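You operate a simulated robot arm through the tools that you are given. There is no shell and no other tool. Be economical: measure what you need, move in short steps, check, and stop when the job is done.

The job below is to be done with a simulated two-armed robot. You get a single attempt, and the scene is never put back.

Task
Lock the blue drum and put the tag that matches its counter in the blue pocket.
Fine: the tags lie in the grey drawer; shut it again.

Only the result counts: the job must be done as asked and must still hold three seconds after the hand-in. Knocking over, shifting, dropping, spilling or breaking anything else fails it.

Robot
Two 6-joint arms with two-finger parallel grippers on one trunk, on a base that drives. Base frame: it is fixed to the floor where the robot stands at the start and does not move with it; the origin is under the middle of the robot, x ahead of it, y to its left, z up; the surface under the hand at the start is at about z = 800. Units: mm, degrees, N and s.
The left shoulder is at the start at [50, 170, 1110], the right one opposite. Each reaches about 1092 mm from its shoulder. Places, roughly: blue cable drum [1100, 100, 1000]; blue pocket of the tag tray [700, -200, 800]; brake lever of the blue drum [1000, 0, 1300]; grey drawer of the cable table [700, -400, 700]. Payload 1.57 kg a hand.
The tool frame of a hand sits at the grasp point between the pads (the TCP): z along the fingers, y along the line on which they close. The tips reach 30 mm beyond it. Largest opening 80 mm; finger width 17, thickness 12; the body of the gripper, 40 by 82 mm, starts 80 mm behind the TCP.
Orientation is told as [roll, pitch, yaw] about the base's x, y, z axes, in that order, counted from this pose: with the fingers straight down and closing along the base's y, the tool's x points along the base's -x, its y along +y and its z along -z.

Tools
- The arms move only by the tool servo_tool. It takes "left_commands", "right_commands" or both (then of equal length, played together; a hand with none holds still); each is one flat list of numbers, 7 for each row, row after row: the shift along the base's x, y, z in mm, then the turn, a rotation vector about the base's x, y, z in degrees, then the closure in counts, from 0 (fully open) to 255 (shut). In form: [tx, ty, tz, wx, wy, wz, claw, tx, ty, tz, wx, wy, wz, claw, ...]. A call has 1 to 8 rows; each row shifts and turns the commanded pose from where the row before left it. A row lasts 0.2 s, in which the tool goes at most 50 mm and 8.6 degrees; a call with a longer step from one row to the next is refused whole, and so is a gripper value outside its range. A pose out of reach is approached as far as the arm can. The call stops where the force on the tool passes 40 N (or 10 N more than at its start, if that is more) or the arm is blocked; 0.2 s more then pass. The fingers move at their own pace (about 72 mm/s each) and stop on an object; they squeeze with about 31 N. The grip force told is the motor's: it shows also when the fingers shut on nothing. Time passes only in rows, and 0.2 s behind the last, so rows that do not move let the fingers close. The reply holds the time, the measured pose of the TCP, the force on the tool along the base axes, the opening and the grip force, in the units named above and with some noise, with the torque about the TCP (base axes, N m) and any sound that the robot's microphone picked up.
- Cameras (640 x 400 px; columns grow to the right, rows downward): "scene" is now at [51.2, 1.1, 1699.1]; the picture's right is [0.12, -0.99, 0.00], its down [-0.56, -0.07, -0.83] and it looks along [0.82, 0.10, -0.56] (base axes); focal length 267 px, centre (320, 200). "left" rides on the left gripper at [72, 7, -122] in its tool frame; the picture's right is [-0.09, 1.00, 0.00], its down [-0.84, -0.08, -0.54] and it looks along [-0.54, -0.05, 0.84] (tool axes); focal length 238 px, centre (320, 200). "right" rides on the right gripper at [72, -7, -122] in its tool frame; the picture's right is [0.09, 1.00, 0.00], its down [-0.84, 0.08, -0.54] and it looks along [-0.54, 0.05, 0.84] (tool axes); focal length 238 px, centre (320, 200). There is no depth. A picture from a camera that has moved, and an enlarged one, comes with that camera's place and axes in the base frame and with its lens. The place of the scene camera against the robot may be out by one fixed shift of up to 12 mm in any direction.
- snapshot(camera): a new picture of that camera. No time passes.
- lift_body(by): slides the trunk up (or, below 0, down) by that many mm; the arms and the scene camera ride with it, the base frame stays. It gives what a move gives, with no picture.
- steer(legs): drives the robot by 1 to 6 legs, each [ahead, left, turn to the left] in mm, mm and degrees, along the robot's own axes; the way and the turn of a leg run together, so that a leg with both is an arc; at most 1500 mm and 180 degrees a leg. The arms and the cameras ride along, it lands a little off, and it stops where it bumps. It gives what a move gives.
- turn_head(pan, tilt): turns the head with the scene camera to pan (to the left, within 86 degrees either way) and tilt (down, from -29 to 69), counted from straight ahead of the robot. It gives what a move gives.
- close_up(camera, box): a new picture of the part [left, top, right, bottom] of that camera's present view, enlarged. No time passes.
- job_done(): hands the job in; it is judged then, once.

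Work in short steps. Places have to be worked out from the pictures, the camera data and where the tool is seen: move nearer, look again, correct. Check each grasp and each placing, and mend what went wrong. You have 120 turns and 100 pictures in all, those below and enlarged ones among them. Open the grippers and draw the arms clear of the work before you hand the job in, unless the task says otherwise; then end with one line.

The tools are called after ">>>" as a command line: name --argument value ..., lists and objects as JSON in quotes. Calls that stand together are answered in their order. servo_tool: Moves the arms, as the interface text tells. Its arguments: {"type":"object","properties":{"left_commands":{"type":"array","items":{"type":"number"}},"right_commands":{"type":"array","items":{"type":"number"}}},"required":[]} The other tools are called the same way: lift_body (by) slides the trunk up or down; steer (legs) drives the base; turn_head (pan, tilt) turns the head that bears the scene camera; snapshot (camera) takes a picture; close_up (camera, box) takes an enlarged picture of a part of a camera's view; job_done () hands the job in.

At the start:

```text
clock: 0.0
left_tool_pos: [746.8, 335.3, 1000.1]
left_orientation: [-0.1, 0.1, 0.1]
left_contact_force: [-0.2, 0.5, 0.2]
left_torque: [-0.03, 0.03, -0.02]
left_opening: 80.0
left_grip_force: 0.0
right_tool_pos: [722.4, -354.9, 998.5]
right_orientation: [0.0, 0.0, 0.0]
right_contact_force: [0.0, 0.1, 0.3]
right_torque: [0.02, -0.01, 0.04]
right_opening: 79.6
right_grip_force: 0.1
trunk travel left (down, up): [-725.0, 245.0]
robot x, y, heading: [-1.0, 0.6, 0.1]
head pan, tilt: [7.1, 34.2]
```

scene: 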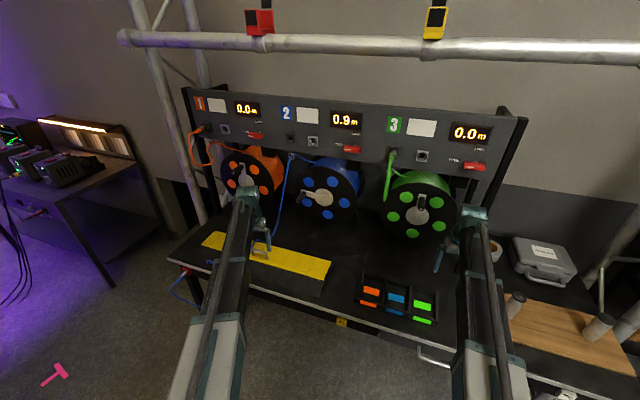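
right: 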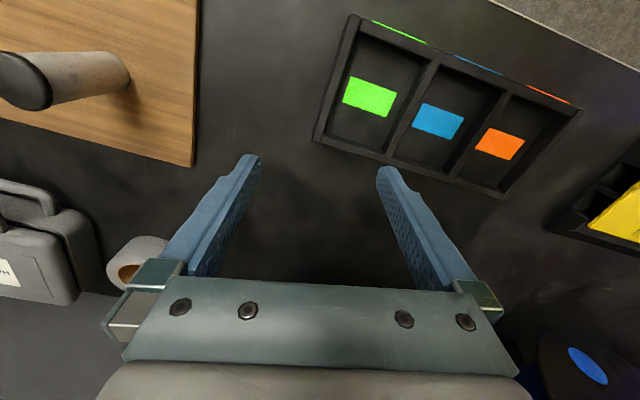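
left: 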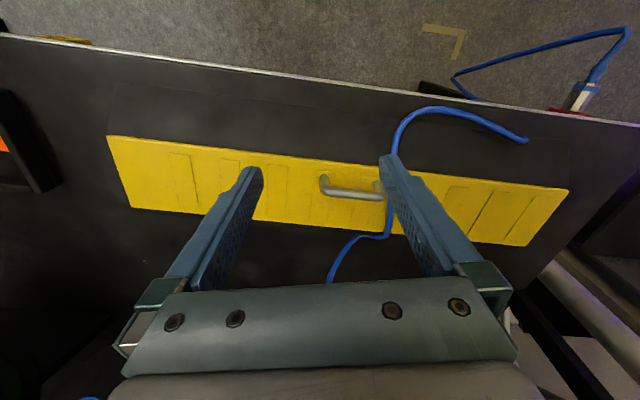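

I see three drums, with counter 2 (blue) reading about 0.9 m. I'll enlarge the panel and the drum area to read the details.

>>> close_up --camera "scene" --box '[260, 80, 400, 168]'

>>> close_up --camera "scene" --box '[340, 250, 500, 400]'

>>> close_up --camera "scene" --box '[160, 80, 400, 330]'

```text
4.55 times, centred on (330, 124) of scene
camera zoom: at [51.2, 1.1, 1699.1], right [0.12, -0.99, 0.0], down [-0.56, -0.07, -0.83], along [0.82, 0.1, -0.56], focal length 1213 px, centre (274, 546)
```

zoom: 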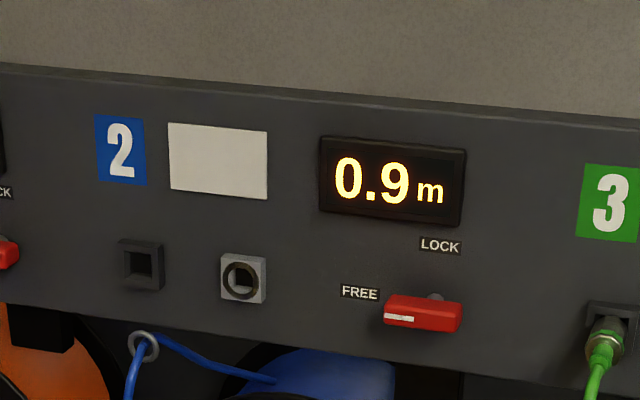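

```text
2.67 times, centred on (420, 325) of scene
camera zoom: at [51.2, 1.1, 1699.1], right [0.12, -0.99, 0.0], down [-0.56, -0.07, -0.83], along [0.82, 0.1, -0.56], focal length 712 px, centre (53, -133)
```

zoom: 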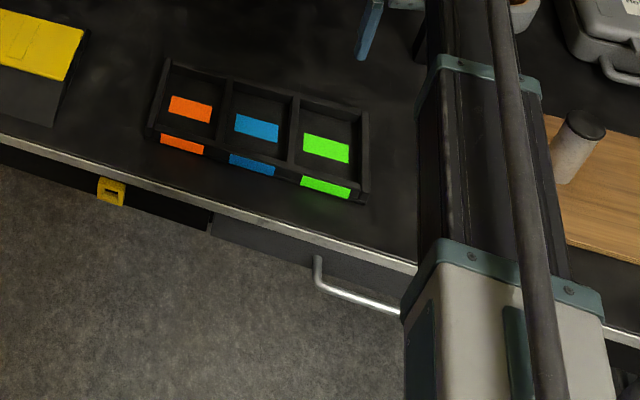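

```text
1.60 times, centred on (280, 205) of scene
camera zoom: at [51.2, 1.1, 1699.1], right [0.12, -0.99, 0.0], down [-0.56, -0.07, -0.83], along [0.82, 0.1, -0.56], focal length 427 px, centre (384, 192)
```

zoom: 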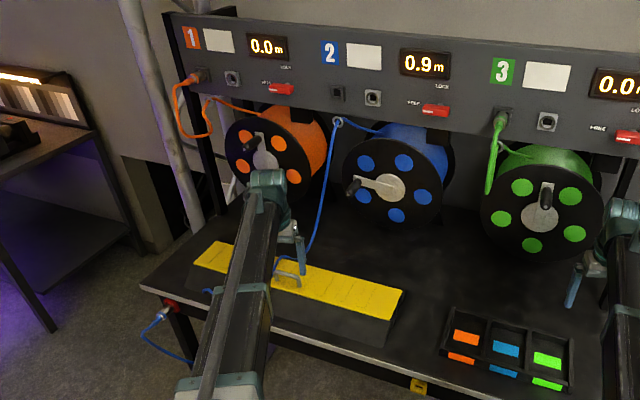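

The blue counter reads 0.9 m and its lever lies at FREE, pointing left, with LOCK above the pivot. I estimate the lever at about [1000,-5,1298]. I'll bring the right hand, shut and turning to point forward, to in front of it.

>>> servo_tool --right_commands '[5, 36, 30, 0, -8.5, 0, 255, 5, 36, 30, 0, -8.5, 0, 255, 5, 36, 30, 0, -8.5, 0, 255, 5, 36, 30, 0, -8.5, 0, 255, 5, 36, 30, 0, -8.5, 0, 255, 5, 36, 30, 0, -8.5, 0, 255, 5, 36, 30, 0, -8.5, 0, 255, 5, 36, 30, 0, -8.5, 0, 255]'

```text
clock: 1.8
left_tool_pos: [746.5, 336.5, 1000.1]
left_orientation: [0.0, 0.0, -0.1]
left_contact_force: [0.1, 0.5, 0.7]
left_torque: [0.0, -0.01, 0.05]
left_opening: 79.9
left_grip_force: 0.1
right_tool_pos: [762.9, -65.2, 1138.9]
right_orientation: [0.1, -68.1, 0.0]
right_contact_force: [0.0, 0.0, 0.7]
right_torque: [-0.01, 0.02, 0.03]
right_opening: 0.0
right_grip_force: 21.8
right hand out of reach, approached as far as the arm can: row 1, 2, 3, 4, 5, 6, 7
trunk travel left (down, up): [-725.0, 245.0]
robot x, y, heading: [1.5, 2.2, -0.0]
head pan, tilt: [7.1, 34.2]
```

The hand lags the command in z (1139 against 1238). I'll finish the turn and see where it settles.

>>> servo_tool --right_commands '[0, 0, 0, 0, -7.3, 0, 255, 0, 0, 0, 0, -7.3, 0, 255, 0, 0, 0, 0, -7.3, 0, 255]'

>>> snapshot --camera "right"

>>> snapshot --camera "scene"

```text
clock: 2.6
left_tool_pos: [746.2, 335.9, 999.7]
left_orientation: [0.0, -0.1, 0.0]
left_contact_force: [0.3, 0.4, 0.5]
left_torque: [-0.01, 0.01, 0.07]
left_opening: 80.1
left_grip_force: 0.0
right_tool_pos: [762.6, -65.5, 1217.3]
right_orientation: [0.6, -89.2, -0.5]
right_contact_force: [-0.5, 0.7, -0.2]
right_torque: [0.01, 0.02, 0.0]
right_opening: 0.3
right_grip_force: 21.4
right hand out of reach, approached as far as the arm can: row 1, 2, 3
trunk travel left (down, up): [-725.0, 245.0]
robot x, y, heading: [0.1, -3.4, 0.0]
head pan, tilt: [7.1, 34.2]
```

```text
93 pictures are left
camera right: at [640.0, -73.7, 1145.5], right [0.0, 1.0, -0.09], down [-0.53, 0.08, 0.84], along [0.85, 0.05, 0.53], focal length 238 px, centre (320, 200)
```

right: 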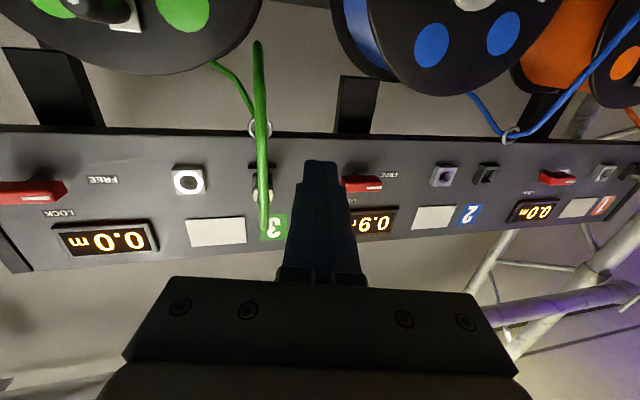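

```text
92 pictures are left
camera scene: at [51.2, 1.1, 1699.1], right [0.12, -0.99, 0.0], down [-0.56, -0.07, -0.83], along [0.82, 0.1, -0.56], focal length 267 px, centre (320, 200)
```

scene: 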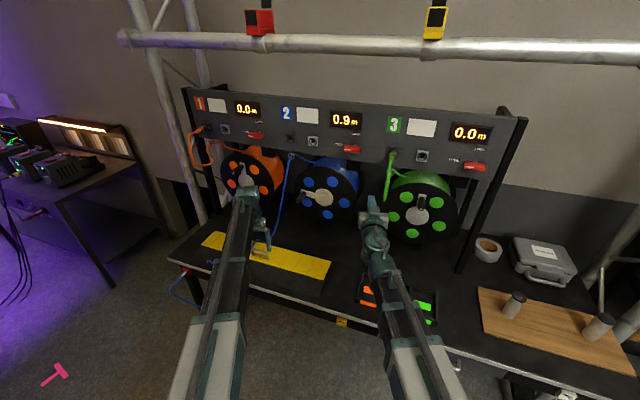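

From both views the lever is near [962,3,1310]. I'll advance to a point left of and below it, short of contact, and look again.

>>> servo_tool --right_commands '[0, 20, 5, 0, 0, 0, 255, 15, 20, 5, 0, 0, 0, 255, 30, 20, 5, 0, 0, 0, 255, 30, 20, 0, 0, 0, 0, 255, 0, 0, 0, 0, 0, 0, 255]'

>>> snapshot --camera "right"

>>> close_up --camera "scene" --box '[270, 90, 430, 270]'

```text
clock: 3.8
left_tool_pos: [746.4, 335.8, 1000.2]
left_orientation: [0.0, 0.1, -0.1]
left_contact_force: [-0.2, -0.5, -1.2]
left_torque: [-0.02, 0.04, -0.05]
left_opening: 80.1
left_grip_force: 0.0
right_tool_pos: [837.9, 13.2, 1220.7]
right_orientation: [35.9, -90.0, -35.9]
right_contact_force: [0.0, 0.2, 0.2]
right_torque: [0.03, 0.01, 0.0]
right_opening: 0.0
right_grip_force: 21.5
right hand out of reach, approached as far as the arm can: row 2, 3
trunk travel left (down, up): [-725.0, 245.0]
robot x, y, heading: [-0.2, -3.4, 0.0]
head pan, tilt: [7.1, 34.2]
```

```text
91 pictures are left
camera right: at [716.1, 6.3, 1146.9], right [0.0, 1.0, -0.09], down [-0.54, 0.08, 0.84], along [0.84, 0.05, 0.54], focal length 238 px, centre (320, 200)
```

right: 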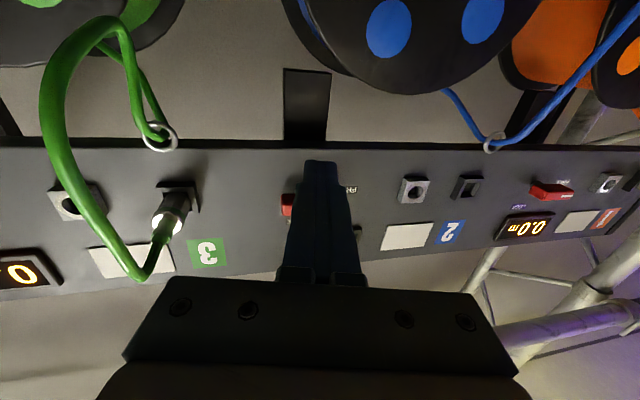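

```text
2.22 times, centred on (350, 180) of scene
camera zoom: at [50.9, 1.1, 1699.1], right [0.12, -0.99, 0.0], down [-0.56, -0.07, -0.83], along [0.82, 0.1, -0.56], focal length 593 px, centre (253, 244)
```

zoom: 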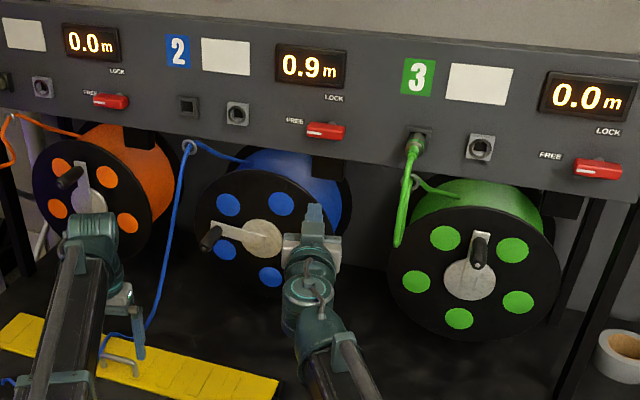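

Triangulation puts the lever at x≈961, z≈1315, spanning y −24 to +38. I'll raise the trunk 60 mm to bring the hand to z≈1281, just under the lever's height.

>>> lift_body --by 58

>>> servo_tool --right_commands '[25, 8, 0, 0, 0, 0, 255, 25, 8, 0, 0, 0, 0, 255, 0, 0, 0, 0, 0, 0, 255]'

>>> snapshot --camera "right"

>>> close_up --camera "scene" --box '[290, 110, 410, 210]'

```text
clock: 4.8
left_tool_pos: [747.0, 335.6, 1058.5]
left_orientation: [0.0, 0.0, 0.0]
left_contact_force: [-0.1, 0.3, -0.5]
left_torque: [-0.03, -0.01, 0.0]
left_opening: 80.0
left_grip_force: 0.0
right_tool_pos: [838.5, 14.6, 1278.4]
right_orientation: [6.8, -90.0, -6.8]
right_contact_force: [-0.2, 1.0, 0.3]
right_torque: [0.04, 0.02, 0.01]
right_opening: 0.3
right_grip_force: 21.6
trunk travel left (down, up): [-783.0, 187.0]
robot x, y, heading: [-0.3, 3.6, 0.1]
head pan, tilt: [7.1, 34.2]
```

```text
clock: 5.6
left_tool_pos: [746.5, 334.9, 1057.7]
left_orientation: [0.0, -0.1, 0.0]
left_contact_force: [0.2, -0.4, 0.1]
left_torque: [-0.03, 0.0, 0.02]
left_opening: 80.1
left_grip_force: 0.0
right_tool_pos: [886.4, 28.9, 1278.6]
right_orientation: [163.2, -90.1, -163.2]
right_contact_force: [0.4, 0.5, -0.3]
right_torque: [0.0, -0.03, -0.03]
right_opening: 0.0
right_grip_force: 21.6
trunk travel left (down, up): [-783.0, 187.0]
robot x, y, heading: [-2.9, -3.5, -0.3]
head pan, tilt: [7.1, 34.2]
```

```text
89 pictures are left
camera right: at [765.7, 21.9, 1205.0], right [0.0, 1.0, -0.09], down [-0.54, 0.08, 0.84], along [0.84, 0.05, 0.54], focal length 238 px, centre (320, 200)
```

right: 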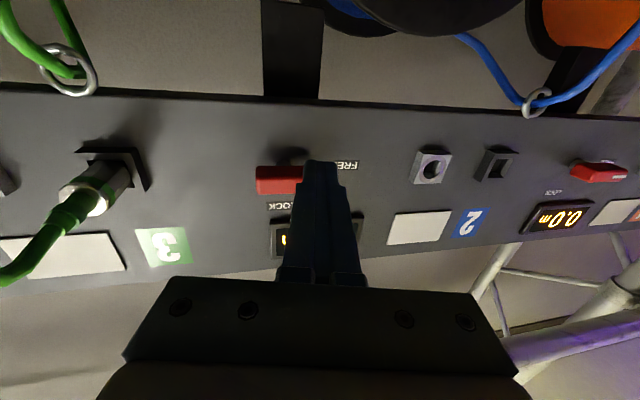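

```text
4.00 times, centred on (350, 160) of scene
camera zoom: at [51.0, 1.1, 1757.1], right [0.12, -0.99, 0.0], down [-0.56, -0.07, -0.83], along [0.82, 0.1, -0.56], focal length 1067 px, centre (200, 360)
```

zoom: 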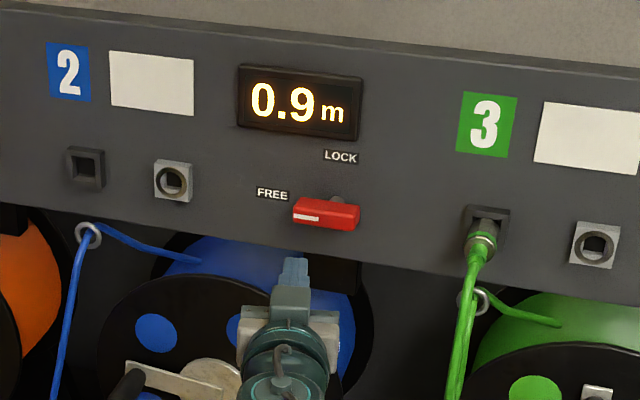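

The closed fingers sit below the lever's left end (y≈29), and the pivot is near y≈−2, z≈1313. I'll advance 60 mm beneath the lever.

>>> servo_tool --right_commands '[20, 0, 0, 0, 0, 0, 255, 20, 0, 0, 0, 0, 0, 255, 20, 0, 0, 0, 0, 0, 255, 0, 0, 0, 0, 0, 0, 255]'

>>> snapshot --camera "right"

>>> close_up --camera "scene" --box '[310, 120, 390, 180]'

```text
clock: 6.6
left_tool_pos: [747.8, 335.4, 1057.3]
left_orientation: [0.0, 0.0, 0.0]
left_contact_force: [0.4, -0.2, 0.8]
left_torque: [0.0, 0.02, -0.02]
left_opening: 80.0
left_grip_force: 0.1
right_tool_pos: [947.8, 29.1, 1279.3]
right_orientation: [130.3, -90.0, -130.4]
right_contact_force: [0.4, 0.8, 0.4]
right_torque: [0.02, 0.02, 0.01]
right_opening: 0.0
right_grip_force: 21.5
trunk travel left (down, up): [-783.0, 187.0]
robot x, y, heading: [0.8, -0.5, -0.1]
head pan, tilt: [7.1, 34.2]
```

```text
87 pictures are left
camera right: at [826.5, 21.7, 1205.0], right [0.0, 1.0, -0.09], down [-0.54, 0.08, 0.84], along [0.84, 0.05, 0.54], focal length 238 px, centre (320, 200)
```

right: 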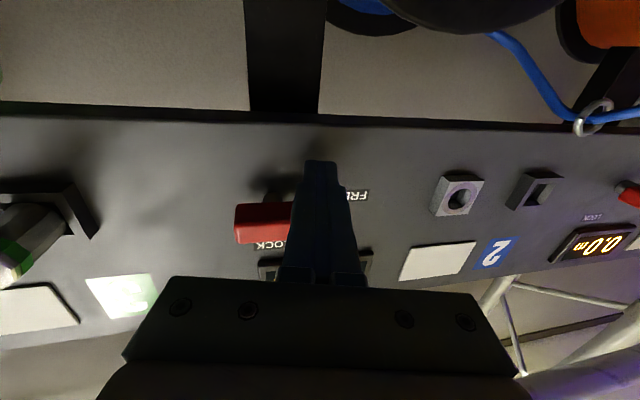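

```text
6.67 times, centred on (350, 150) of scene
camera zoom: at [50.9, 1.1, 1757.1], right [0.12, -0.99, 0.0], down [-0.56, -0.07, -0.83], along [0.82, 0.1, -0.56], focal length 1779 px, centre (120, 533)
```

zoom: 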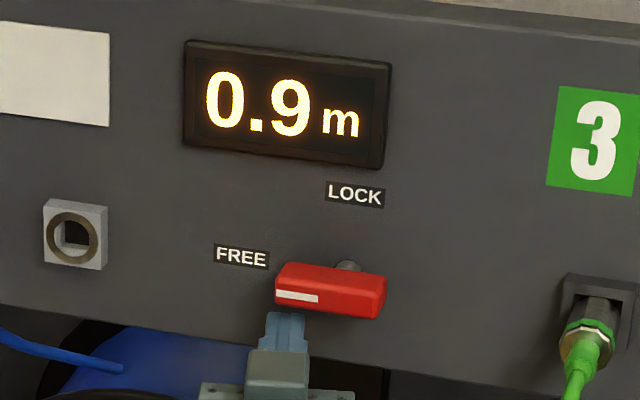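

The fingertips are right under the lever's left end with no contact. I'll push up through the arc: up 42 mm, then up and to the right.

>>> servo_tool --right_commands '[0, -2, 14, 0, 0, 0, 255, 0, 2, 14, 0, 0, 0, 255, 0, 0, 14, 0, 0, 0, 255, 0, -3, 9, 0, 0, 0, 255, 0, -6, 7, 0, 0, 0, 255, 0, -7, 5, 0, 0, 0, 255]'

>>> close_up --camera "scene" --box '[310, 120, 390, 180]'

```text
clock: 8.0
left_tool_pos: [747.6, 335.3, 1058.3]
left_orientation: [0.0, -0.1, 0.0]
left_contact_force: [0.2, 0.1, 0.5]
left_torque: [0.0, 0.01, 0.01]
left_opening: 79.7
left_grip_force: 0.0
right_tool_pos: [946.9, 17.0, 1278.9]
right_orientation: [170.2, -89.9, -170.1]
right_contact_force: [0.7, 0.6, -0.6]
right_torque: [-0.01, 0.0, -0.02]
right_opening: 0.0
right_grip_force: 21.1
right hand out of reach, approached as far as the arm can: row 1, 2, 3, 4, 5, 6
trunk travel left (down, up): [-783.0, 187.0]
robot x, y, heading: [-1.1, -0.4, 0.1]
head pan, tilt: [7.1, 34.2]
```

```text
6.67 times, centred on (350, 150) of scene
camera zoom: at [51.2, 1.1, 1757.1], right [0.12, -0.99, 0.0], down [-0.56, -0.07, -0.83], along [0.82, 0.1, -0.56], focal length 1779 px, centre (120, 533)
```

zoom: 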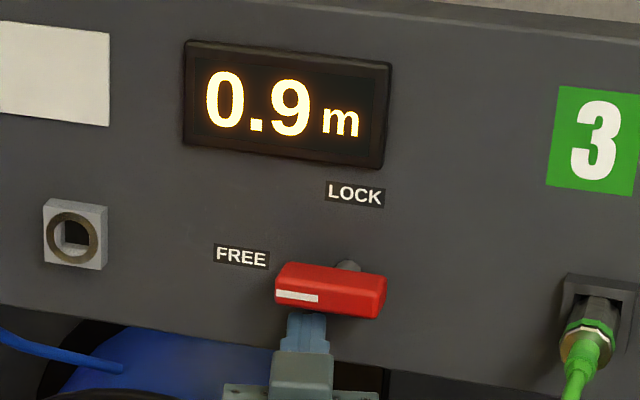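

The arm can't raise the forward-pointing hand any higher from this trunk height. I'll back out, raise the trunk another 110 mm, then lower the hand relative to it.

>>> servo_tool --right_commands '[-30, 6, 0, 0, 0, 0, 255, -30, 6, 0, 0, 0, 0, 255]'

>>> lift_body --by 120

>>> servo_tool --right_commands '[0, 0, -30, 0, 0, 0, 255, 0, 0, -30, 0, 0, 0, 255, 0, 0, -30, 0, 0, 0, 255, 0, 0, -30, 0, 0, 0, 255, 0, 0, 0, 0, 0, 0, 255]'

```text
clock: 8.6
left_tool_pos: [746.4, 336.2, 1057.8]
left_orientation: [0.0, -0.1, 0.0]
left_contact_force: [0.6, 0.5, 0.3]
left_torque: [-0.01, 0.0, -0.03]
left_opening: 80.2
left_grip_force: 0.1
right_tool_pos: [886.6, 27.3, 1279.6]
right_orientation: [178.1, -89.9, -178.1]
right_contact_force: [-0.3, -0.8, -0.8]
right_torque: [0.0, 0.01, 0.0]
right_opening: 0.3
right_grip_force: 21.3
trunk travel left (down, up): [-783.0, 187.0]
robot x, y, heading: [1.2, -0.1, 0.0]
head pan, tilt: [7.1, 34.2]
```

```text
clock: 10.1
left_tool_pos: [746.8, 336.0, 1177.6]
left_orientation: [0.1, 0.0, 0.0]
left_contact_force: [-0.1, 0.3, 0.1]
left_torque: [0.0, 0.02, -0.05]
left_opening: 80.2
left_grip_force: 0.0
right_tool_pos: [887.3, 28.0, 1397.6]
right_orientation: [174.7, -89.9, -174.9]
right_contact_force: [-0.3, 0.8, 0.0]
right_torque: [0.02, 0.01, -0.02]
right_opening: 0.1
right_grip_force: 21.5
trunk travel left (down, up): [-903.0, 67.0]
robot x, y, heading: [2.3, -0.9, 0.1]
head pan, tilt: [7.1, 34.2]
```

```text
clock: 11.3
left_tool_pos: [746.9, 335.5, 1177.9]
left_orientation: [0.1, -0.1, 0.0]
left_contact_force: [-0.9, -0.6, 0.7]
left_torque: [-0.03, 0.02, 0.02]
left_opening: 79.8
left_grip_force: 0.1
right_tool_pos: [888.0, 28.9, 1397.2]
right_orientation: [173.0, -89.9, -172.9]
right_contact_force: [-0.1, 0.8, -0.3]
right_torque: [0.0, 0.02, 0.01]
right_opening: 0.1
right_grip_force: 21.6
right hand out of reach, approached as far as the arm can: row 1, 2, 3, 4
trunk travel left (down, up): [-903.0, 67.0]
robot x, y, heading: [1.2, 2.3, -0.1]
head pan, tilt: [7.1, 34.2]
```

Neither up nor down works at exactly level fingers: this looks like a wrist singularity. I'll tip the fingers 24° downward to get out of it, then lower.

>>> servo_tool --right_commands '[0, 0, 0, 0, 8, 0, 255, 0, 0, 0, 0, 8, 0, 255, 0, 0, 0, 0, 8, 0, 255, 0, 0, -25, 0, 0, 0, 255, 0, 0, -25, 0, 0, 0, 255, 0, 0, -25, 0, 0, 0, 255, 0, 0, 0, 0, 0, 0, 255]'

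```text
clock: 12.9
left_tool_pos: [746.7, 335.0, 1177.5]
left_orientation: [0.0, 0.0, -0.2]
left_contact_force: [-0.1, -0.5, 0.0]
left_torque: [0.01, 0.01, 0.03]
left_opening: 79.8
left_grip_force: 0.1
right_tool_pos: [886.3, 27.6, 1308.6]
right_orientation: [0.1, -66.0, 0.0]
right_contact_force: [0.3, 0.8, 0.0]
right_torque: [0.01, 0.01, 0.04]
right_opening: 0.0
right_grip_force: 21.4
right hand out of reach, approached as far as the arm can: row 1, 2, 3, 4, 5, 6
trunk travel left (down, up): [-903.0, 67.0]
robot x, y, heading: [-0.6, 0.5, -0.1]
head pan, tilt: [7.1, 34.2]
```

The arm responds again. Now down to z≈1272 and forward to x≈950 under the lever's left end.

>>> servo_tool --right_commands '[0, 0, -18, 0, 0, 0, 255, 0, 0, -18, 0, 0, 0, 255, 20, 0, 0, 0, 0, 0, 255, 20, 0, 0, 0, 0, 0, 255, 24, 0, 0, 0, 0, 0, 255, 0, 0, 0, 0, 0, 0, 255]'

>>> close_up --camera "scene" --box '[310, 140, 390, 200]'

```text
clock: 13.9
left_tool_pos: [744.5, 337.0, 1179.2]
left_orientation: [0.0, -0.1, 0.0]
left_contact_force: [0.5, 0.9, 0.5]
left_torque: [-0.01, 0.02, 0.0]
left_opening: 80.1
left_grip_force: 0.0
right_tool_pos: [916.1, 26.8, 1308.0]
right_orientation: [0.3, -65.5, -0.6]
right_contact_force: [-16.9, 0.2, 6.0]
right_torque: [-0.03, -0.08, -0.13]
right_opening: 0.0
right_grip_force: 21.2
right hand out of reach, approached as far as the arm can: row 1, 2
trunk travel left (down, up): [-903.0, 67.0]
robot x, y, heading: [3.6, -0.5, 0.2]
head pan, tilt: [7.1, 34.2]
stopped in row 5 (right hand): the force on the tool passed its limit at 52 N (the readings are from after the stop); the commanded pose is now the measured one
```

```text
6.67 times, centred on (350, 170) of scene
camera zoom: at [47.8, 0.9, 1877.4], right [0.12, -0.99, 0.0], down [-0.56, -0.07, -0.83], along [0.82, 0.1, -0.56], focal length 1779 px, centre (120, 400)
```

zoom: 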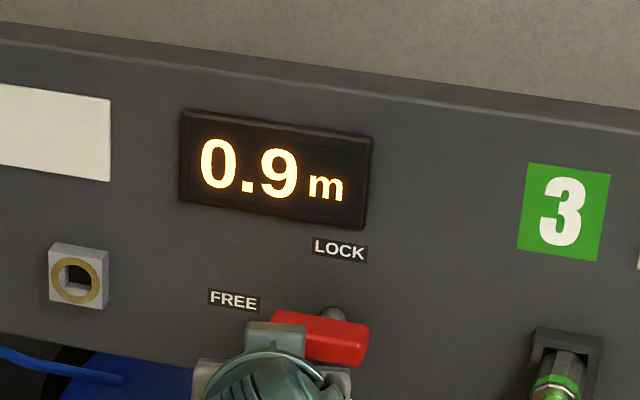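

The hand's height stays tied to the trunk: the wrist is always about 112 mm above the shoulder. So vertical motion must come from lift_body, with the arm giving only horizontal moves. The lever's front is near x≈945. I'll back off, level the fingers again and lower the trunk.

>>> servo_tool --right_commands '[-20, 0, 0, 0, 0, 0, 255, -20, 0, 0, 0, -8, 0, 255, 0, 0, 0, 0, -8, 0, 255, 0, 0, 0, 0, -8, 0, 255, 0, 0, 0, 0, 0, 0, 255]'

>>> lift_body --by -120

>>> close_up --camera "scene" --box '[310, 120, 390, 180]'

```text
clock: 15.1
left_tool_pos: [747.8, 336.0, 1177.6]
left_orientation: [0.1, 0.0, 0.0]
left_contact_force: [0.3, 0.5, 0.0]
left_torque: [0.0, 0.0, -0.02]
left_opening: 80.0
left_grip_force: 0.0
right_tool_pos: [880.6, 28.5, 1395.1]
right_orientation: [24.3, -89.3, -24.4]
right_contact_force: [0.7, 0.1, 0.3]
right_torque: [-0.02, -0.02, 0.02]
right_opening: 0.0
right_grip_force: 21.2
right hand out of reach, approached as far as the arm can: row 2, 3, 4
trunk travel left (down, up): [-903.0, 67.0]
robot x, y, heading: [-1.9, -3.6, 0.1]
head pan, tilt: [7.1, 34.2]
```

```text
clock: 16.6
left_tool_pos: [746.7, 334.6, 1058.3]
left_orientation: [0.0, 0.0, 0.0]
left_contact_force: [-0.8, 0.4, 0.0]
left_torque: [-0.02, -0.02, 0.01]
left_opening: 80.1
left_grip_force: 0.0
right_tool_pos: [881.2, 27.8, 1276.5]
right_orientation: [22.6, -89.3, -22.6]
right_contact_force: [-0.3, 0.0, 1.0]
right_torque: [-0.01, 0.03, 0.0]
right_opening: 0.0
right_grip_force: 21.2
trunk travel left (down, up): [-783.0, 187.0]
robot x, y, heading: [1.2, 1.2, -0.0]
head pan, tilt: [7.1, 34.2]
```

```text
6.67 times, centred on (350, 150) of scene
camera zoom: at [50.7, 1.1, 1757.1], right [0.12, -0.99, 0.0], down [-0.56, -0.07, -0.83], along [0.82, 0.1, -0.56], focal length 1779 px, centre (120, 533)
```

zoom: 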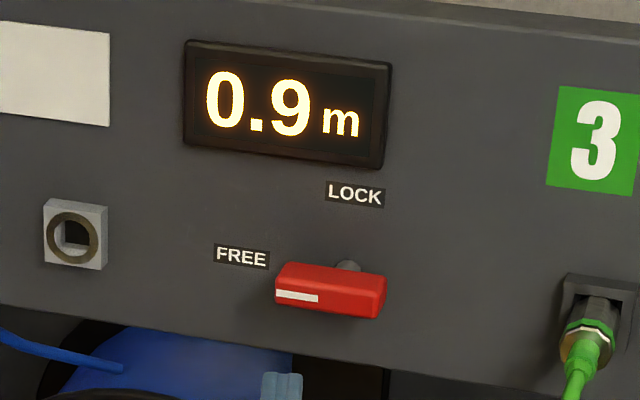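

Hand is at z≈1277 below the lever. I'll go forward 58 mm and then lift by small amounts.

>>> servo_tool --right_commands '[20, 0, 0, 0, 0, 0, 255, 20, 0, 0, 0, 0, 0, 255, 18, 0, 0, 0, 0, 0, 255, 0, 0, 0, 0, 0, 0, 255]'

>>> lift_body --by 30

>>> close_up --camera "scene" --box '[310, 120, 390, 180]'

```text
clock: 17.6
left_tool_pos: [745.8, 336.3, 1058.3]
left_orientation: [-0.1, 0.0, -0.1]
left_contact_force: [-0.4, 0.5, 0.3]
left_torque: [-0.01, 0.03, 0.01]
left_opening: 80.0
left_grip_force: 0.1
right_tool_pos: [939.9, 28.0, 1274.8]
right_orientation: [21.2, -89.3, -21.3]
right_contact_force: [0.0, -0.2, -0.6]
right_torque: [-0.02, 0.0, 0.01]
right_opening: 0.0
right_grip_force: 21.1
trunk travel left (down, up): [-783.0, 187.0]
robot x, y, heading: [2.4, -4.4, 0.1]
head pan, tilt: [7.1, 34.2]
```

```text
clock: 18.4
left_tool_pos: [745.8, 335.1, 1088.0]
left_orientation: [0.0, 0.0, 0.0]
left_contact_force: [-0.4, 0.1, 0.1]
left_torque: [0.03, -0.04, -0.03]
left_opening: 80.0
left_grip_force: 0.0
right_tool_pos: [939.8, 29.5, 1303.9]
right_orientation: [19.0, -89.2, -19.1]
right_contact_force: [-1.0, 1.5, 0.1]
right_torque: [-0.03, 0.0, -0.02]
right_opening: 0.0
right_grip_force: 21.5
trunk travel left (down, up): [-813.0, 157.0]
robot x, y, heading: [1.3, -1.0, -0.2]
head pan, tilt: [7.1, 34.2]
```

```text
6.67 times, centred on (350, 150) of scene
camera zoom: at [51.0, 1.6, 1787.2], right [0.12, -0.99, 0.0], down [-0.56, -0.07, -0.83], along [0.82, 0.1, -0.56], focal length 1779 px, centre (120, 533)
```

zoom: 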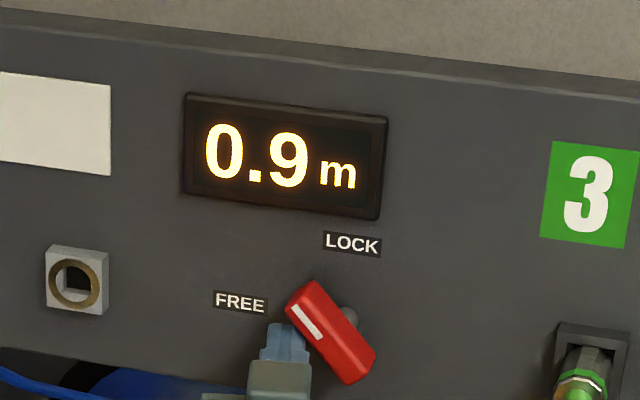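

The lever has turned about halfway. I'll lift 18 mm more and then push to the right.

>>> lift_body --by 20

>>> servo_tool --right_commands '[0, -6, 0, 0, 0, 0, 255, 0, -6, 0, 0, 0, 0, 255, 0, 0, 0, 0, 0, 0, 255]'

>>> close_up --camera "scene" --box '[310, 130, 390, 190]'

```text
clock: 19.0
left_tool_pos: [747.0, 335.7, 1107.0]
left_orientation: [0.1, -0.1, 0.0]
left_contact_force: [0.7, 0.1, -0.6]
left_torque: [0.01, 0.04, -0.03]
left_opening: 79.7
left_grip_force: 0.0
right_tool_pos: [938.9, 27.7, 1325.4]
right_orientation: [20.0, -89.2, -20.3]
right_contact_force: [0.4, 0.4, -0.2]
right_torque: [-0.03, 0.01, 0.0]
right_opening: 0.1
right_grip_force: 21.3
trunk travel left (down, up): [-833.0, 137.0]
robot x, y, heading: [2.1, -0.3, -0.1]
head pan, tilt: [7.1, 34.2]
```

```text
clock: 19.8
left_tool_pos: [746.5, 338.5, 1106.7]
left_orientation: [-0.1, 0.0, 0.1]
left_contact_force: [0.3, 1.2, -0.4]
left_torque: [0.01, -0.01, 0.01]
left_opening: 80.2
left_grip_force: 0.1
right_tool_pos: [938.5, 22.5, 1325.6]
right_orientation: [12.1, -89.3, -12.0]
right_contact_force: [2.7, 18.8, 5.4]
right_torque: [-0.05, -0.01, 0.14]
right_opening: 0.1
right_grip_force: 21.1
trunk travel left (down, up): [-833.0, 137.0]
robot x, y, heading: [-1.8, 0.8, 0.0]
head pan, tilt: [7.1, 34.2]
```

```text
6.67 times, centred on (350, 160) of scene
camera zoom: at [50.4, 5.1, 1807.1], right [0.12, -0.99, 0.0], down [-0.56, -0.07, -0.83], along [0.82, 0.1, -0.56], focal length 1779 px, centre (120, 467)
```

zoom: 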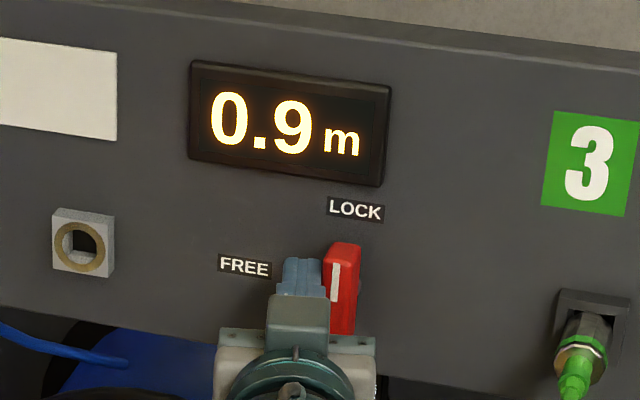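

The lever stands upright under LOCK and pushes back with 19 N, so it is at its stop. I'll draw away and check that it stays.

>>> servo_tool --right_commands '[0, 8, 0, 0, 0, 0, 255, -30, 0, 0, 0, 0, 0, 255, -45, 0, 0, 0, 0, 0, 255, -45, -10, 0, 0, 0, 0, 255, -40, -20, 0, 0, 0, 0, 255, 0, 0, 0, 0, 0, 0, 255]'

>>> close_up --camera "scene" --box '[310, 120, 410, 190]'

```text
clock: 21.2
left_tool_pos: [746.3, 337.0, 1108.2]
left_orientation: [0.0, -0.1, 0.0]
left_contact_force: [0.6, -0.4, 0.5]
left_torque: [-0.04, 0.01, -0.02]
left_opening: 80.2
left_grip_force: 0.0
right_tool_pos: [780.8, -7.1, 1324.5]
right_orientation: [22.8, -89.4, -23.0]
right_contact_force: [-0.5, 0.1, -0.3]
right_torque: [0.03, -0.05, -0.01]
right_opening: 0.0
right_grip_force: 21.5
trunk travel left (down, up): [-833.0, 137.0]
robot x, y, heading: [-4.1, -3.7, 0.0]
head pan, tilt: [7.1, 34.2]
```

```text
5.71 times, centred on (360, 155) of scene
camera zoom: at [51.4, 1.4, 1807.0], right [0.12, -0.99, 0.0], down [-0.56, -0.07, -0.83], along [0.82, 0.1, -0.56], focal length 1525 px, centre (91, 457)
```

zoom: 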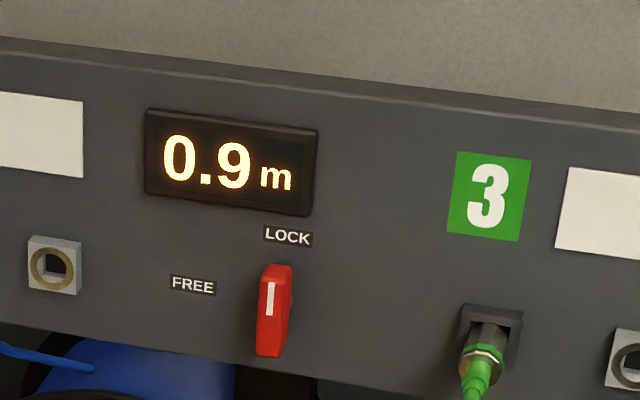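

The blue drum is locked. Next comes the drawer. I'll retract both hands off the table area, and roll the right one so that its fingers close vertically for the bar handle.

>>> servo_tool --left_commands '[-35, 0, 0, 0, 0, 0, 0, -35, 0, 0, 0, 0, 0, 0, -35, 0, 0, 0, 0, 0, 0, -35, 0, 0, 0, 0, 0, 0, -35, 0, 0, 0, 0, 0, 0, -35, 0, 0, 0, 0, 0, 0, -35, 0, 0, 0, 0, 0, 0, -35, 0, 0, 0, 0, 0, 0]' --right_commands '[-20, -40, 0, 8.5, 0, 0, 255, -20, -40, 0, 8.5, 0, 0, 255, -20, -40, 0, 8.5, 0, 0, 255, -20, -40, 0, 8.5, 0, 0, 255, -20, -40, 0, 8.5, 0, 0, 255, -20, -40, 0, 8.5, 0, 0, 255, -20, -40, 0, 8.5, 0, 0, 255, -20, -40, 0, 8.5, 0, 0, 255]'

>>> servo_tool --right_commands '[0, 0, 0, 7.5, 0, 0, 0, 0, 0, 0, 7.5, 0, 0, 0, 0, 0, 0, 7.5, 0, 0, 0, 0, 0, 0, 0, 0, 0, 0, 0, 0, 0, 0, 0, 0, 0]'

>>> turn_head --pan -25 --tilt 50

>>> snapshot --camera "scene"

```text
clock: 23.0
left_tool_pos: [465.5, 334.9, 1107.7]
left_orientation: [0.1, -0.1, 0.0]
left_contact_force: [0.2, 0.3, -0.1]
left_torque: [0.04, 0.0, 0.01]
left_opening: 80.0
left_grip_force: 0.0
right_tool_pos: [656.6, -292.7, 1318.7]
right_orientation: [87.2, -29.8, -87.8]
right_contact_force: [-0.2, 0.4, 2.4]
right_torque: [0.03, 0.15, -0.05]
right_opening: 0.0
right_grip_force: 21.5
right hand out of reach, approached as far as the arm can: row 4, 5, 6, 7, 8
trunk travel left (down, up): [-833.0, 137.0]
robot x, y, heading: [3.4, -2.4, -0.1]
head pan, tilt: [7.1, 34.2]
```

```text
clock: 24.2
left_tool_pos: [466.7, 335.6, 1107.8]
left_orientation: [-0.1, 0.0, 0.0]
left_contact_force: [0.2, -0.5, 0.1]
left_torque: [0.0, -0.01, 0.0]
left_opening: 79.9
left_grip_force: 0.1
right_tool_pos: [658.4, -291.1, 1321.0]
right_orientation: [88.3, -5.4, -88.5]
right_contact_force: [0.7, -0.8, 0.7]
right_torque: [-0.03, 0.0, -0.01]
right_opening: 79.7
right_grip_force: 0.0
trunk travel left (down, up): [-833.0, 137.0]
robot x, y, heading: [0.8, 2.4, -0.0]
head pan, tilt: [7.1, 34.2]
```

```text
clock: 25.2
left_tool_pos: [466.9, 336.8, 1109.0]
left_orientation: [0.0, 0.0, -0.1]
left_contact_force: [-0.9, -0.1, 0.5]
left_torque: [0.02, 0.0, -0.01]
left_opening: 79.9
left_grip_force: 0.0
right_tool_pos: [658.6, -291.4, 1320.5]
right_orientation: [88.3, -5.4, -88.5]
right_contact_force: [0.8, -0.1, -0.1]
right_torque: [0.01, -0.01, 0.01]
right_opening: 79.9
right_grip_force: 0.1
trunk travel left (down, up): [-833.0, 137.0]
robot x, y, heading: [4.9, -1.0, 0.2]
head pan, tilt: [-25.0, 50.0]
```

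```text
79 pictures are left
camera scene: at [32.9, -42.3, 1784.2], right [-0.42, -0.91, 0.0], down [-0.69, 0.32, -0.64], along [0.58, -0.27, -0.77], focal length 267 px, centre (320, 200)
```

scene: 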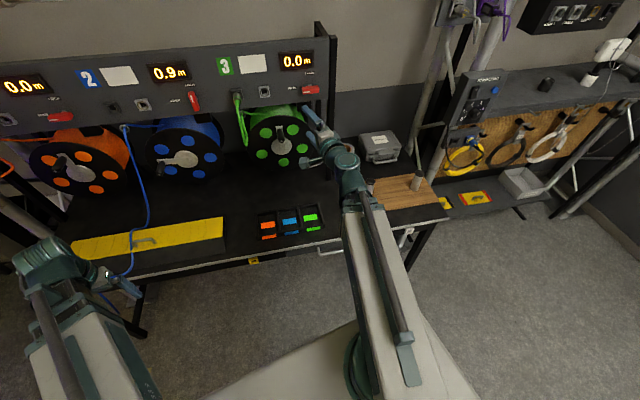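

The right hand now points forward with fingers closing vertically. I'll level the left hand too, so it doesn't hang low when the trunk drops, trim the right roll, and then back the robot away from the table.

>>> servo_tool --left_commands '[20, 0, 0, 0, -8.5, 0, 0, 20, 0, 0, 0, -8.5, 0, 0, 20, 0, 0, 0, -8.5, 0, 0, 20, 0, 0, 0, -8.5, 0, 0, 20, 0, 0, 0, -8.5, 0, 0, 20, 0, 0, 0, -8.5, 0, 0, 20, 0, 0, 0, -8.5, 0, 0, 20, 0, 0, 0, -8.5, 0, 0]' --right_commands '[0, 0, 0, 5.4, 0, 0, 0, -10, -5, 0, 0, 0, 0, 0, -10, -5, 0, 0, 0, 0, 0, -10, -5, 0, 0, 0, 0, 0, -10, -5, 0, 0, 0, 0, 0, -10, -5, 0, 0, 0, 0, 0, 0, 0, 0, 0, 0, 0, 0, 0, 0, 0, 0, 0, 0, 0]'

>>> steer --legs '[[-350, 0, 0]]'

>>> turn_head --pan -15 --tilt 48

>>> snapshot --camera "scene"

```text
clock: 27.0
left_tool_pos: [631.9, 339.0, 1245.4]
left_orientation: [0.1, -68.0, 0.1]
left_contact_force: [0.0, 0.8, 0.3]
left_torque: [0.0, -0.02, -0.03]
left_opening: 79.9
left_grip_force: 0.1
left hand out of reach, approached as far as the arm can: row 2, 3, 4, 5, 6, 7, 8
right_tool_pos: [641.8, -331.0, 1322.2]
right_orientation: [88.6, -0.1, -88.4]
right_contact_force: [-0.2, -0.2, -0.2]
right_torque: [0.03, 0.0, -0.02]
right_opening: 79.8
right_grip_force: 0.1
right hand out of reach, approached as far as the arm can: row 2, 3, 4, 5, 6
trunk travel left (down, up): [-833.0, 137.0]
robot x, y, heading: [-1.2, -1.1, 0.1]
head pan, tilt: [-25.0, 50.0]
```

```text
clock: 29.1
left_tool_pos: [342.4, 324.1, 1244.2]
left_orientation: [0.1, -67.8, -1.0]
left_contact_force: [0.2, -0.1, 0.3]
left_torque: [0.04, -0.02, 0.0]
left_opening: 79.8
left_grip_force: 0.0
right_tool_pos: [342.8, -345.4, 1322.0]
right_orientation: [88.6, -0.1, -89.4]
right_contact_force: [-0.1, -0.5, 0.3]
right_torque: [-0.01, -0.01, -0.02]
right_opening: 80.0
right_grip_force: 0.1
trunk travel left (down, up): [-833.0, 137.0]
robot x, y, heading: [-294.5, -5.7, -1.0]
head pan, tilt: [-25.0, 50.0]
stopped in leg 1: the robot was blocked; the commanded pose is now the measured one
```

```text
clock: 29.8
left_tool_pos: [341.1, 323.7, 1245.6]
left_orientation: [-0.1, -67.9, -0.9]
left_contact_force: [0.0, 0.4, 0.1]
left_torque: [0.0, 0.01, 0.0]
left_opening: 79.9
left_grip_force: 0.1
right_tool_pos: [341.0, -344.6, 1321.7]
right_orientation: [88.7, -0.2, -89.3]
right_contact_force: [0.0, -0.4, -0.9]
right_torque: [-0.03, 0.0, 0.06]
right_opening: 80.4
right_grip_force: 0.1
trunk travel left (down, up): [-833.0, 137.0]
robot x, y, heading: [-298.0, -3.4, -0.9]
head pan, tilt: [-15.0, 48.0]
```

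```text
78 pictures are left
camera scene: at [-256.8, -35.5, 1786.8], right [-0.27, -0.96, 0.0], down [-0.71, 0.2, -0.67], along [0.64, -0.18, -0.74], focal length 267 px, centre (320, 200)
```

scene: 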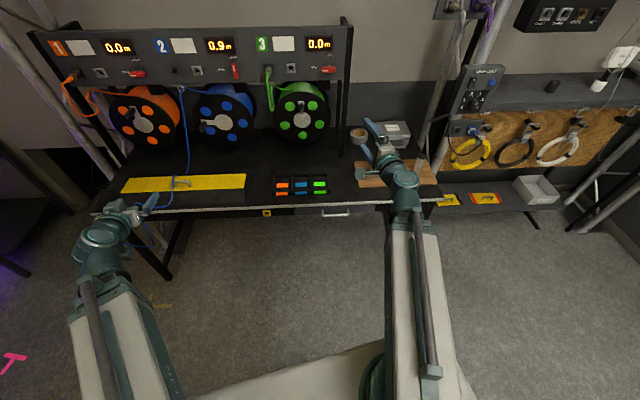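

The base was stopped behind at x≈−295, so I won't drive back any further. I'll zoom on the drawer handle.

>>> close_up --camera "scene" --box '[260, 165, 380, 240]'

>>> close_up --camera "scene" --box '[170, 30, 350, 150]'

```text
5.33 times, centred on (320, 202) of scene
camera zoom: at [-256.8, -35.5, 1786.8], right [-0.27, -0.96, 0.0], down [-0.71, 0.2, -0.67], along [0.64, -0.18, -0.74], focal length 1423 px, centre (320, 187)
```

zoom: 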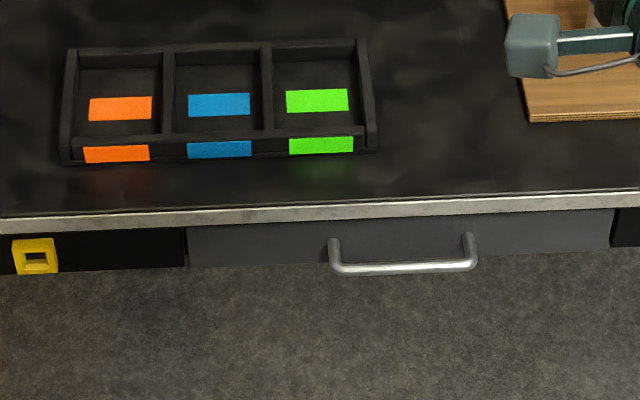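

```text
3.33 times, centred on (260, 90) of scene
camera zoom: at [-256.8, -35.5, 1786.8], right [-0.27, -0.96, 0.0], down [-0.71, 0.2, -0.67], along [0.64, -0.18, -0.74], focal length 889 px, centre (520, 567)
```

zoom: 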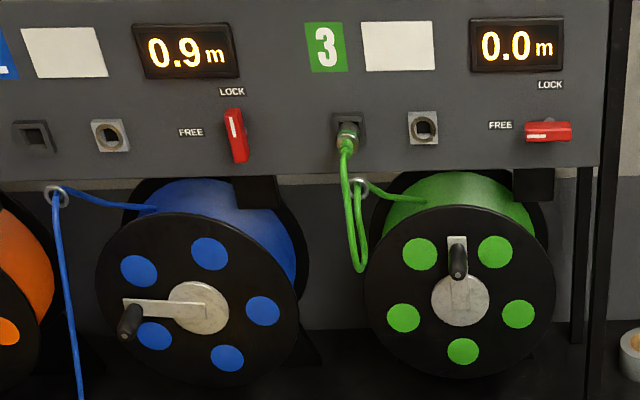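

The handle bar seems to be near x≈520, y≈−336, z≈752, with the table edge at x≈560. I'll lower the trunk by 565 so the right hand is level with it, 180 mm short, and look with the wrist camera.

>>> lift_body --by -565

>>> snapshot --camera "right"

>>> snapshot --camera "scene"

```text
refused: -565 is not a number from -400 to 400
```

```text
75 pictures are left
camera right: at [218.3, -274.7, 1317.4], right [0.02, 0.09, 1.0], down [-0.53, -0.84, 0.09], along [0.85, -0.53, 0.03], focal length 238 px, centre (320, 200)
```

right: 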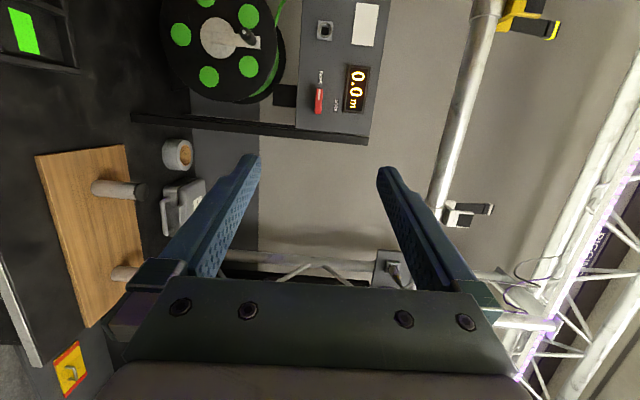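

```text
74 pictures are left
camera scene: at [-256.8, -35.5, 1786.8], right [-0.27, -0.96, 0.0], down [-0.71, 0.2, -0.67], along [0.64, -0.18, -0.74], focal length 267 px, centre (320, 200)
```

scene: 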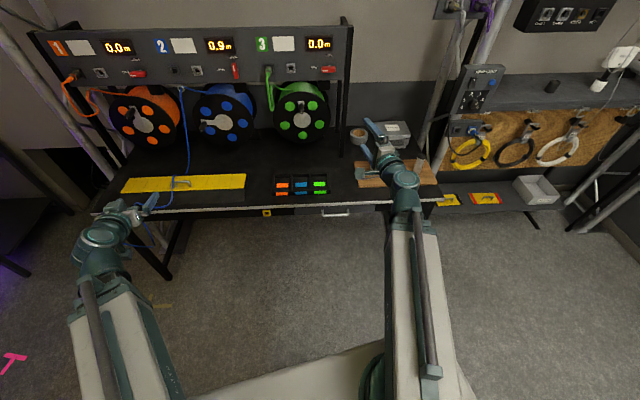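

The lift takes at most 400 mm at once, so I'll do it in two parts and then look.

>>> lift_body --by -365

>>> lift_body --by -200

>>> snapshot --camera "right"

>>> snapshot --camera "scene"

```text
clock: 33.3
left_tool_pos: [341.2, 325.9, 880.6]
left_orientation: [0.0, -67.9, -0.8]
left_contact_force: [-0.2, -0.4, -0.6]
left_torque: [0.01, 0.01, -0.02]
left_opening: 79.9
left_grip_force: 0.0
right_tool_pos: [340.8, -343.1, 957.4]
right_orientation: [88.6, -0.1, -89.3]
right_contact_force: [0.1, 0.1, 0.4]
right_torque: [-0.01, -0.01, 0.03]
right_opening: 80.1
right_grip_force: 0.1
trunk travel left (down, up): [-468.0, 502.0]
robot x, y, heading: [-300.0, -3.1, -0.8]
head pan, tilt: [-15.0, 48.0]
```

```text
clock: 35.5
left_tool_pos: [341.1, 324.8, 681.2]
left_orientation: [0.0, -67.8, -0.8]
left_contact_force: [-0.4, 0.2, -0.5]
left_torque: [-0.01, 0.02, 0.01]
left_opening: 80.4
left_grip_force: 0.1
right_tool_pos: [341.4, -344.5, 757.8]
right_orientation: [88.7, -0.1, -89.4]
right_contact_force: [0.1, -0.2, 0.1]
right_torque: [0.01, -0.01, 0.0]
right_opening: 79.8
right_grip_force: 0.1
trunk travel left (down, up): [-268.0, 702.0]
robot x, y, heading: [-296.8, -9.8, -1.0]
head pan, tilt: [-15.0, 48.0]
```

```text
73 pictures are left
camera right: at [218.1, -274.5, 752.6], right [0.02, 0.09, 1.0], down [-0.53, -0.84, 0.09], along [0.85, -0.53, 0.03], focal length 238 px, centre (320, 200)
```

right: 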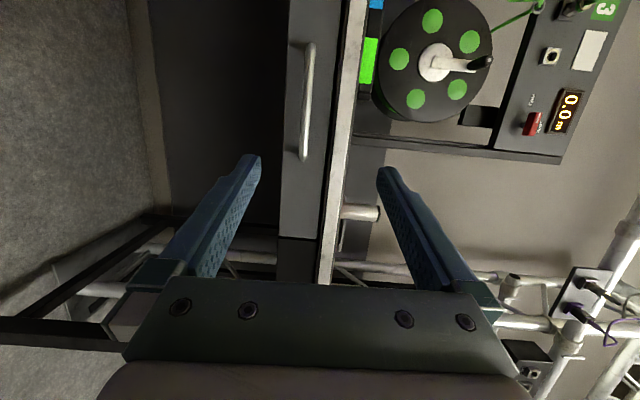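

```text
72 pictures are left
camera scene: at [-257.0, -35.2, 1221.9], right [-0.27, -0.96, 0.0], down [-0.71, 0.2, -0.67], along [0.64, -0.18, -0.74], focal length 267 px, centre (320, 200)
```

scene: 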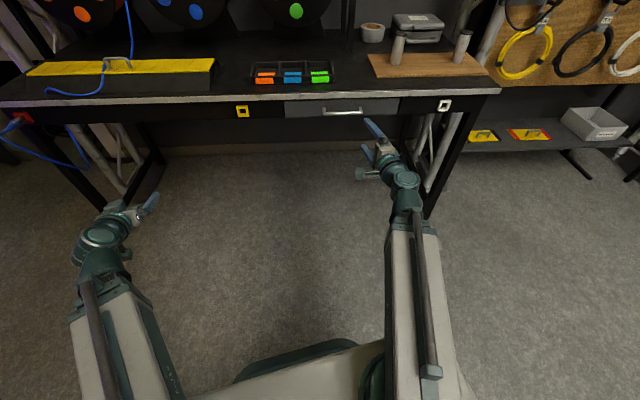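

The handle bar comes out at about [538,−335,733]. I'll lower the trunk 24 mm and approach with a half-open grip to x≈505, then check.

>>> lift_body --by -25

>>> servo_tool --right_commands '[30, 2, 0, 0, 0, 0, 90, 30, 2, 0, 0, 0, 0, 90, 30, 2, 0, 0, 0, 0, 90, 30, 2, 0, 0, 0, 0, 90, 30, 2, 0, 0, 0, 0, 90, 0, 0, 0, 0, 0, 0, 90]'

>>> snapshot --camera "right"

>>> close_up --camera "scene" --box '[270, 70, 430, 170]'

```text
clock: 36.2
left_tool_pos: [340.5, 325.6, 656.0]
left_orientation: [-0.1, -67.9, -0.8]
left_contact_force: [0.1, 0.7, 0.2]
left_torque: [0.01, -0.01, 0.01]
left_opening: 79.8
left_grip_force: 0.1
right_tool_pos: [341.1, -344.2, 732.3]
right_orientation: [88.7, -0.2, -89.3]
right_contact_force: [-0.5, 0.2, -0.1]
right_torque: [0.03, -0.01, -0.01]
right_opening: 80.1
right_grip_force: 0.0
trunk travel left (down, up): [-243.0, 727.0]
robot x, y, heading: [-295.4, -6.6, -0.8]
head pan, tilt: [-15.0, 48.0]
```

```text
clock: 37.6
left_tool_pos: [341.3, 323.1, 656.2]
left_orientation: [0.1, -67.9, -0.8]
left_contact_force: [0.4, 0.0, -0.3]
left_torque: [-0.01, 0.03, 0.03]
left_opening: 79.9
left_grip_force: 0.1
right_tool_pos: [491.2, -333.6, 732.9]
right_orientation: [88.5, -0.2, -89.4]
right_contact_force: [0.4, 0.4, 0.3]
right_torque: [0.01, 0.01, 0.02]
right_opening: 52.0
right_grip_force: 0.0
trunk travel left (down, up): [-243.0, 727.0]
robot x, y, heading: [-293.2, -5.9, -1.3]
head pan, tilt: [-15.0, 48.0]
```

```text
71 pictures are left
camera right: at [369.3, -264.3, 727.5], right [0.02, 0.09, 1.0], down [-0.53, -0.84, 0.09], along [0.85, -0.53, 0.03], focal length 238 px, centre (320, 200)
```

right: 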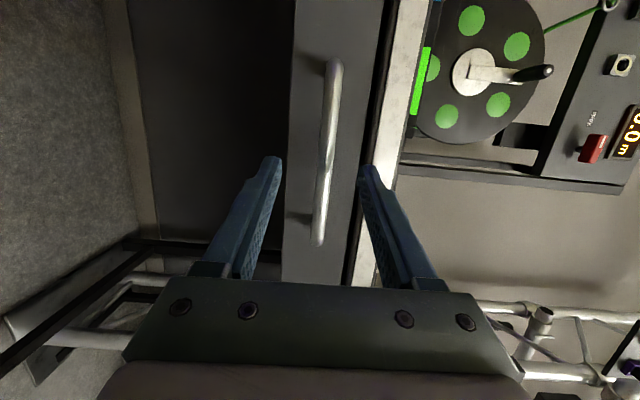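

```text
4.00 times, centred on (350, 120) of scene
camera zoom: at [-257.0, -35.2, 1196.8], right [-0.27, -0.96, 0.0], down [-0.71, 0.2, -0.67], along [0.64, -0.18, -0.74], focal length 1067 px, centre (200, 520)
```

zoom: 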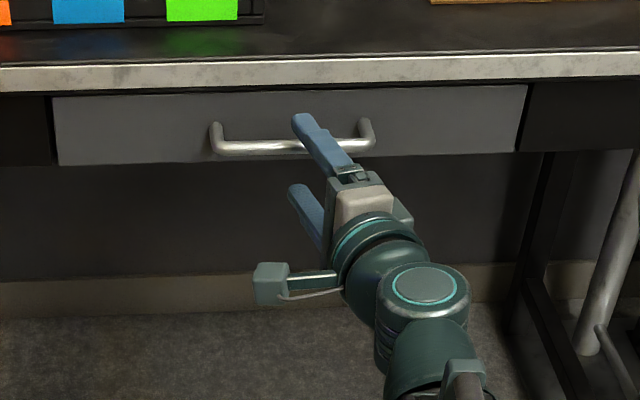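

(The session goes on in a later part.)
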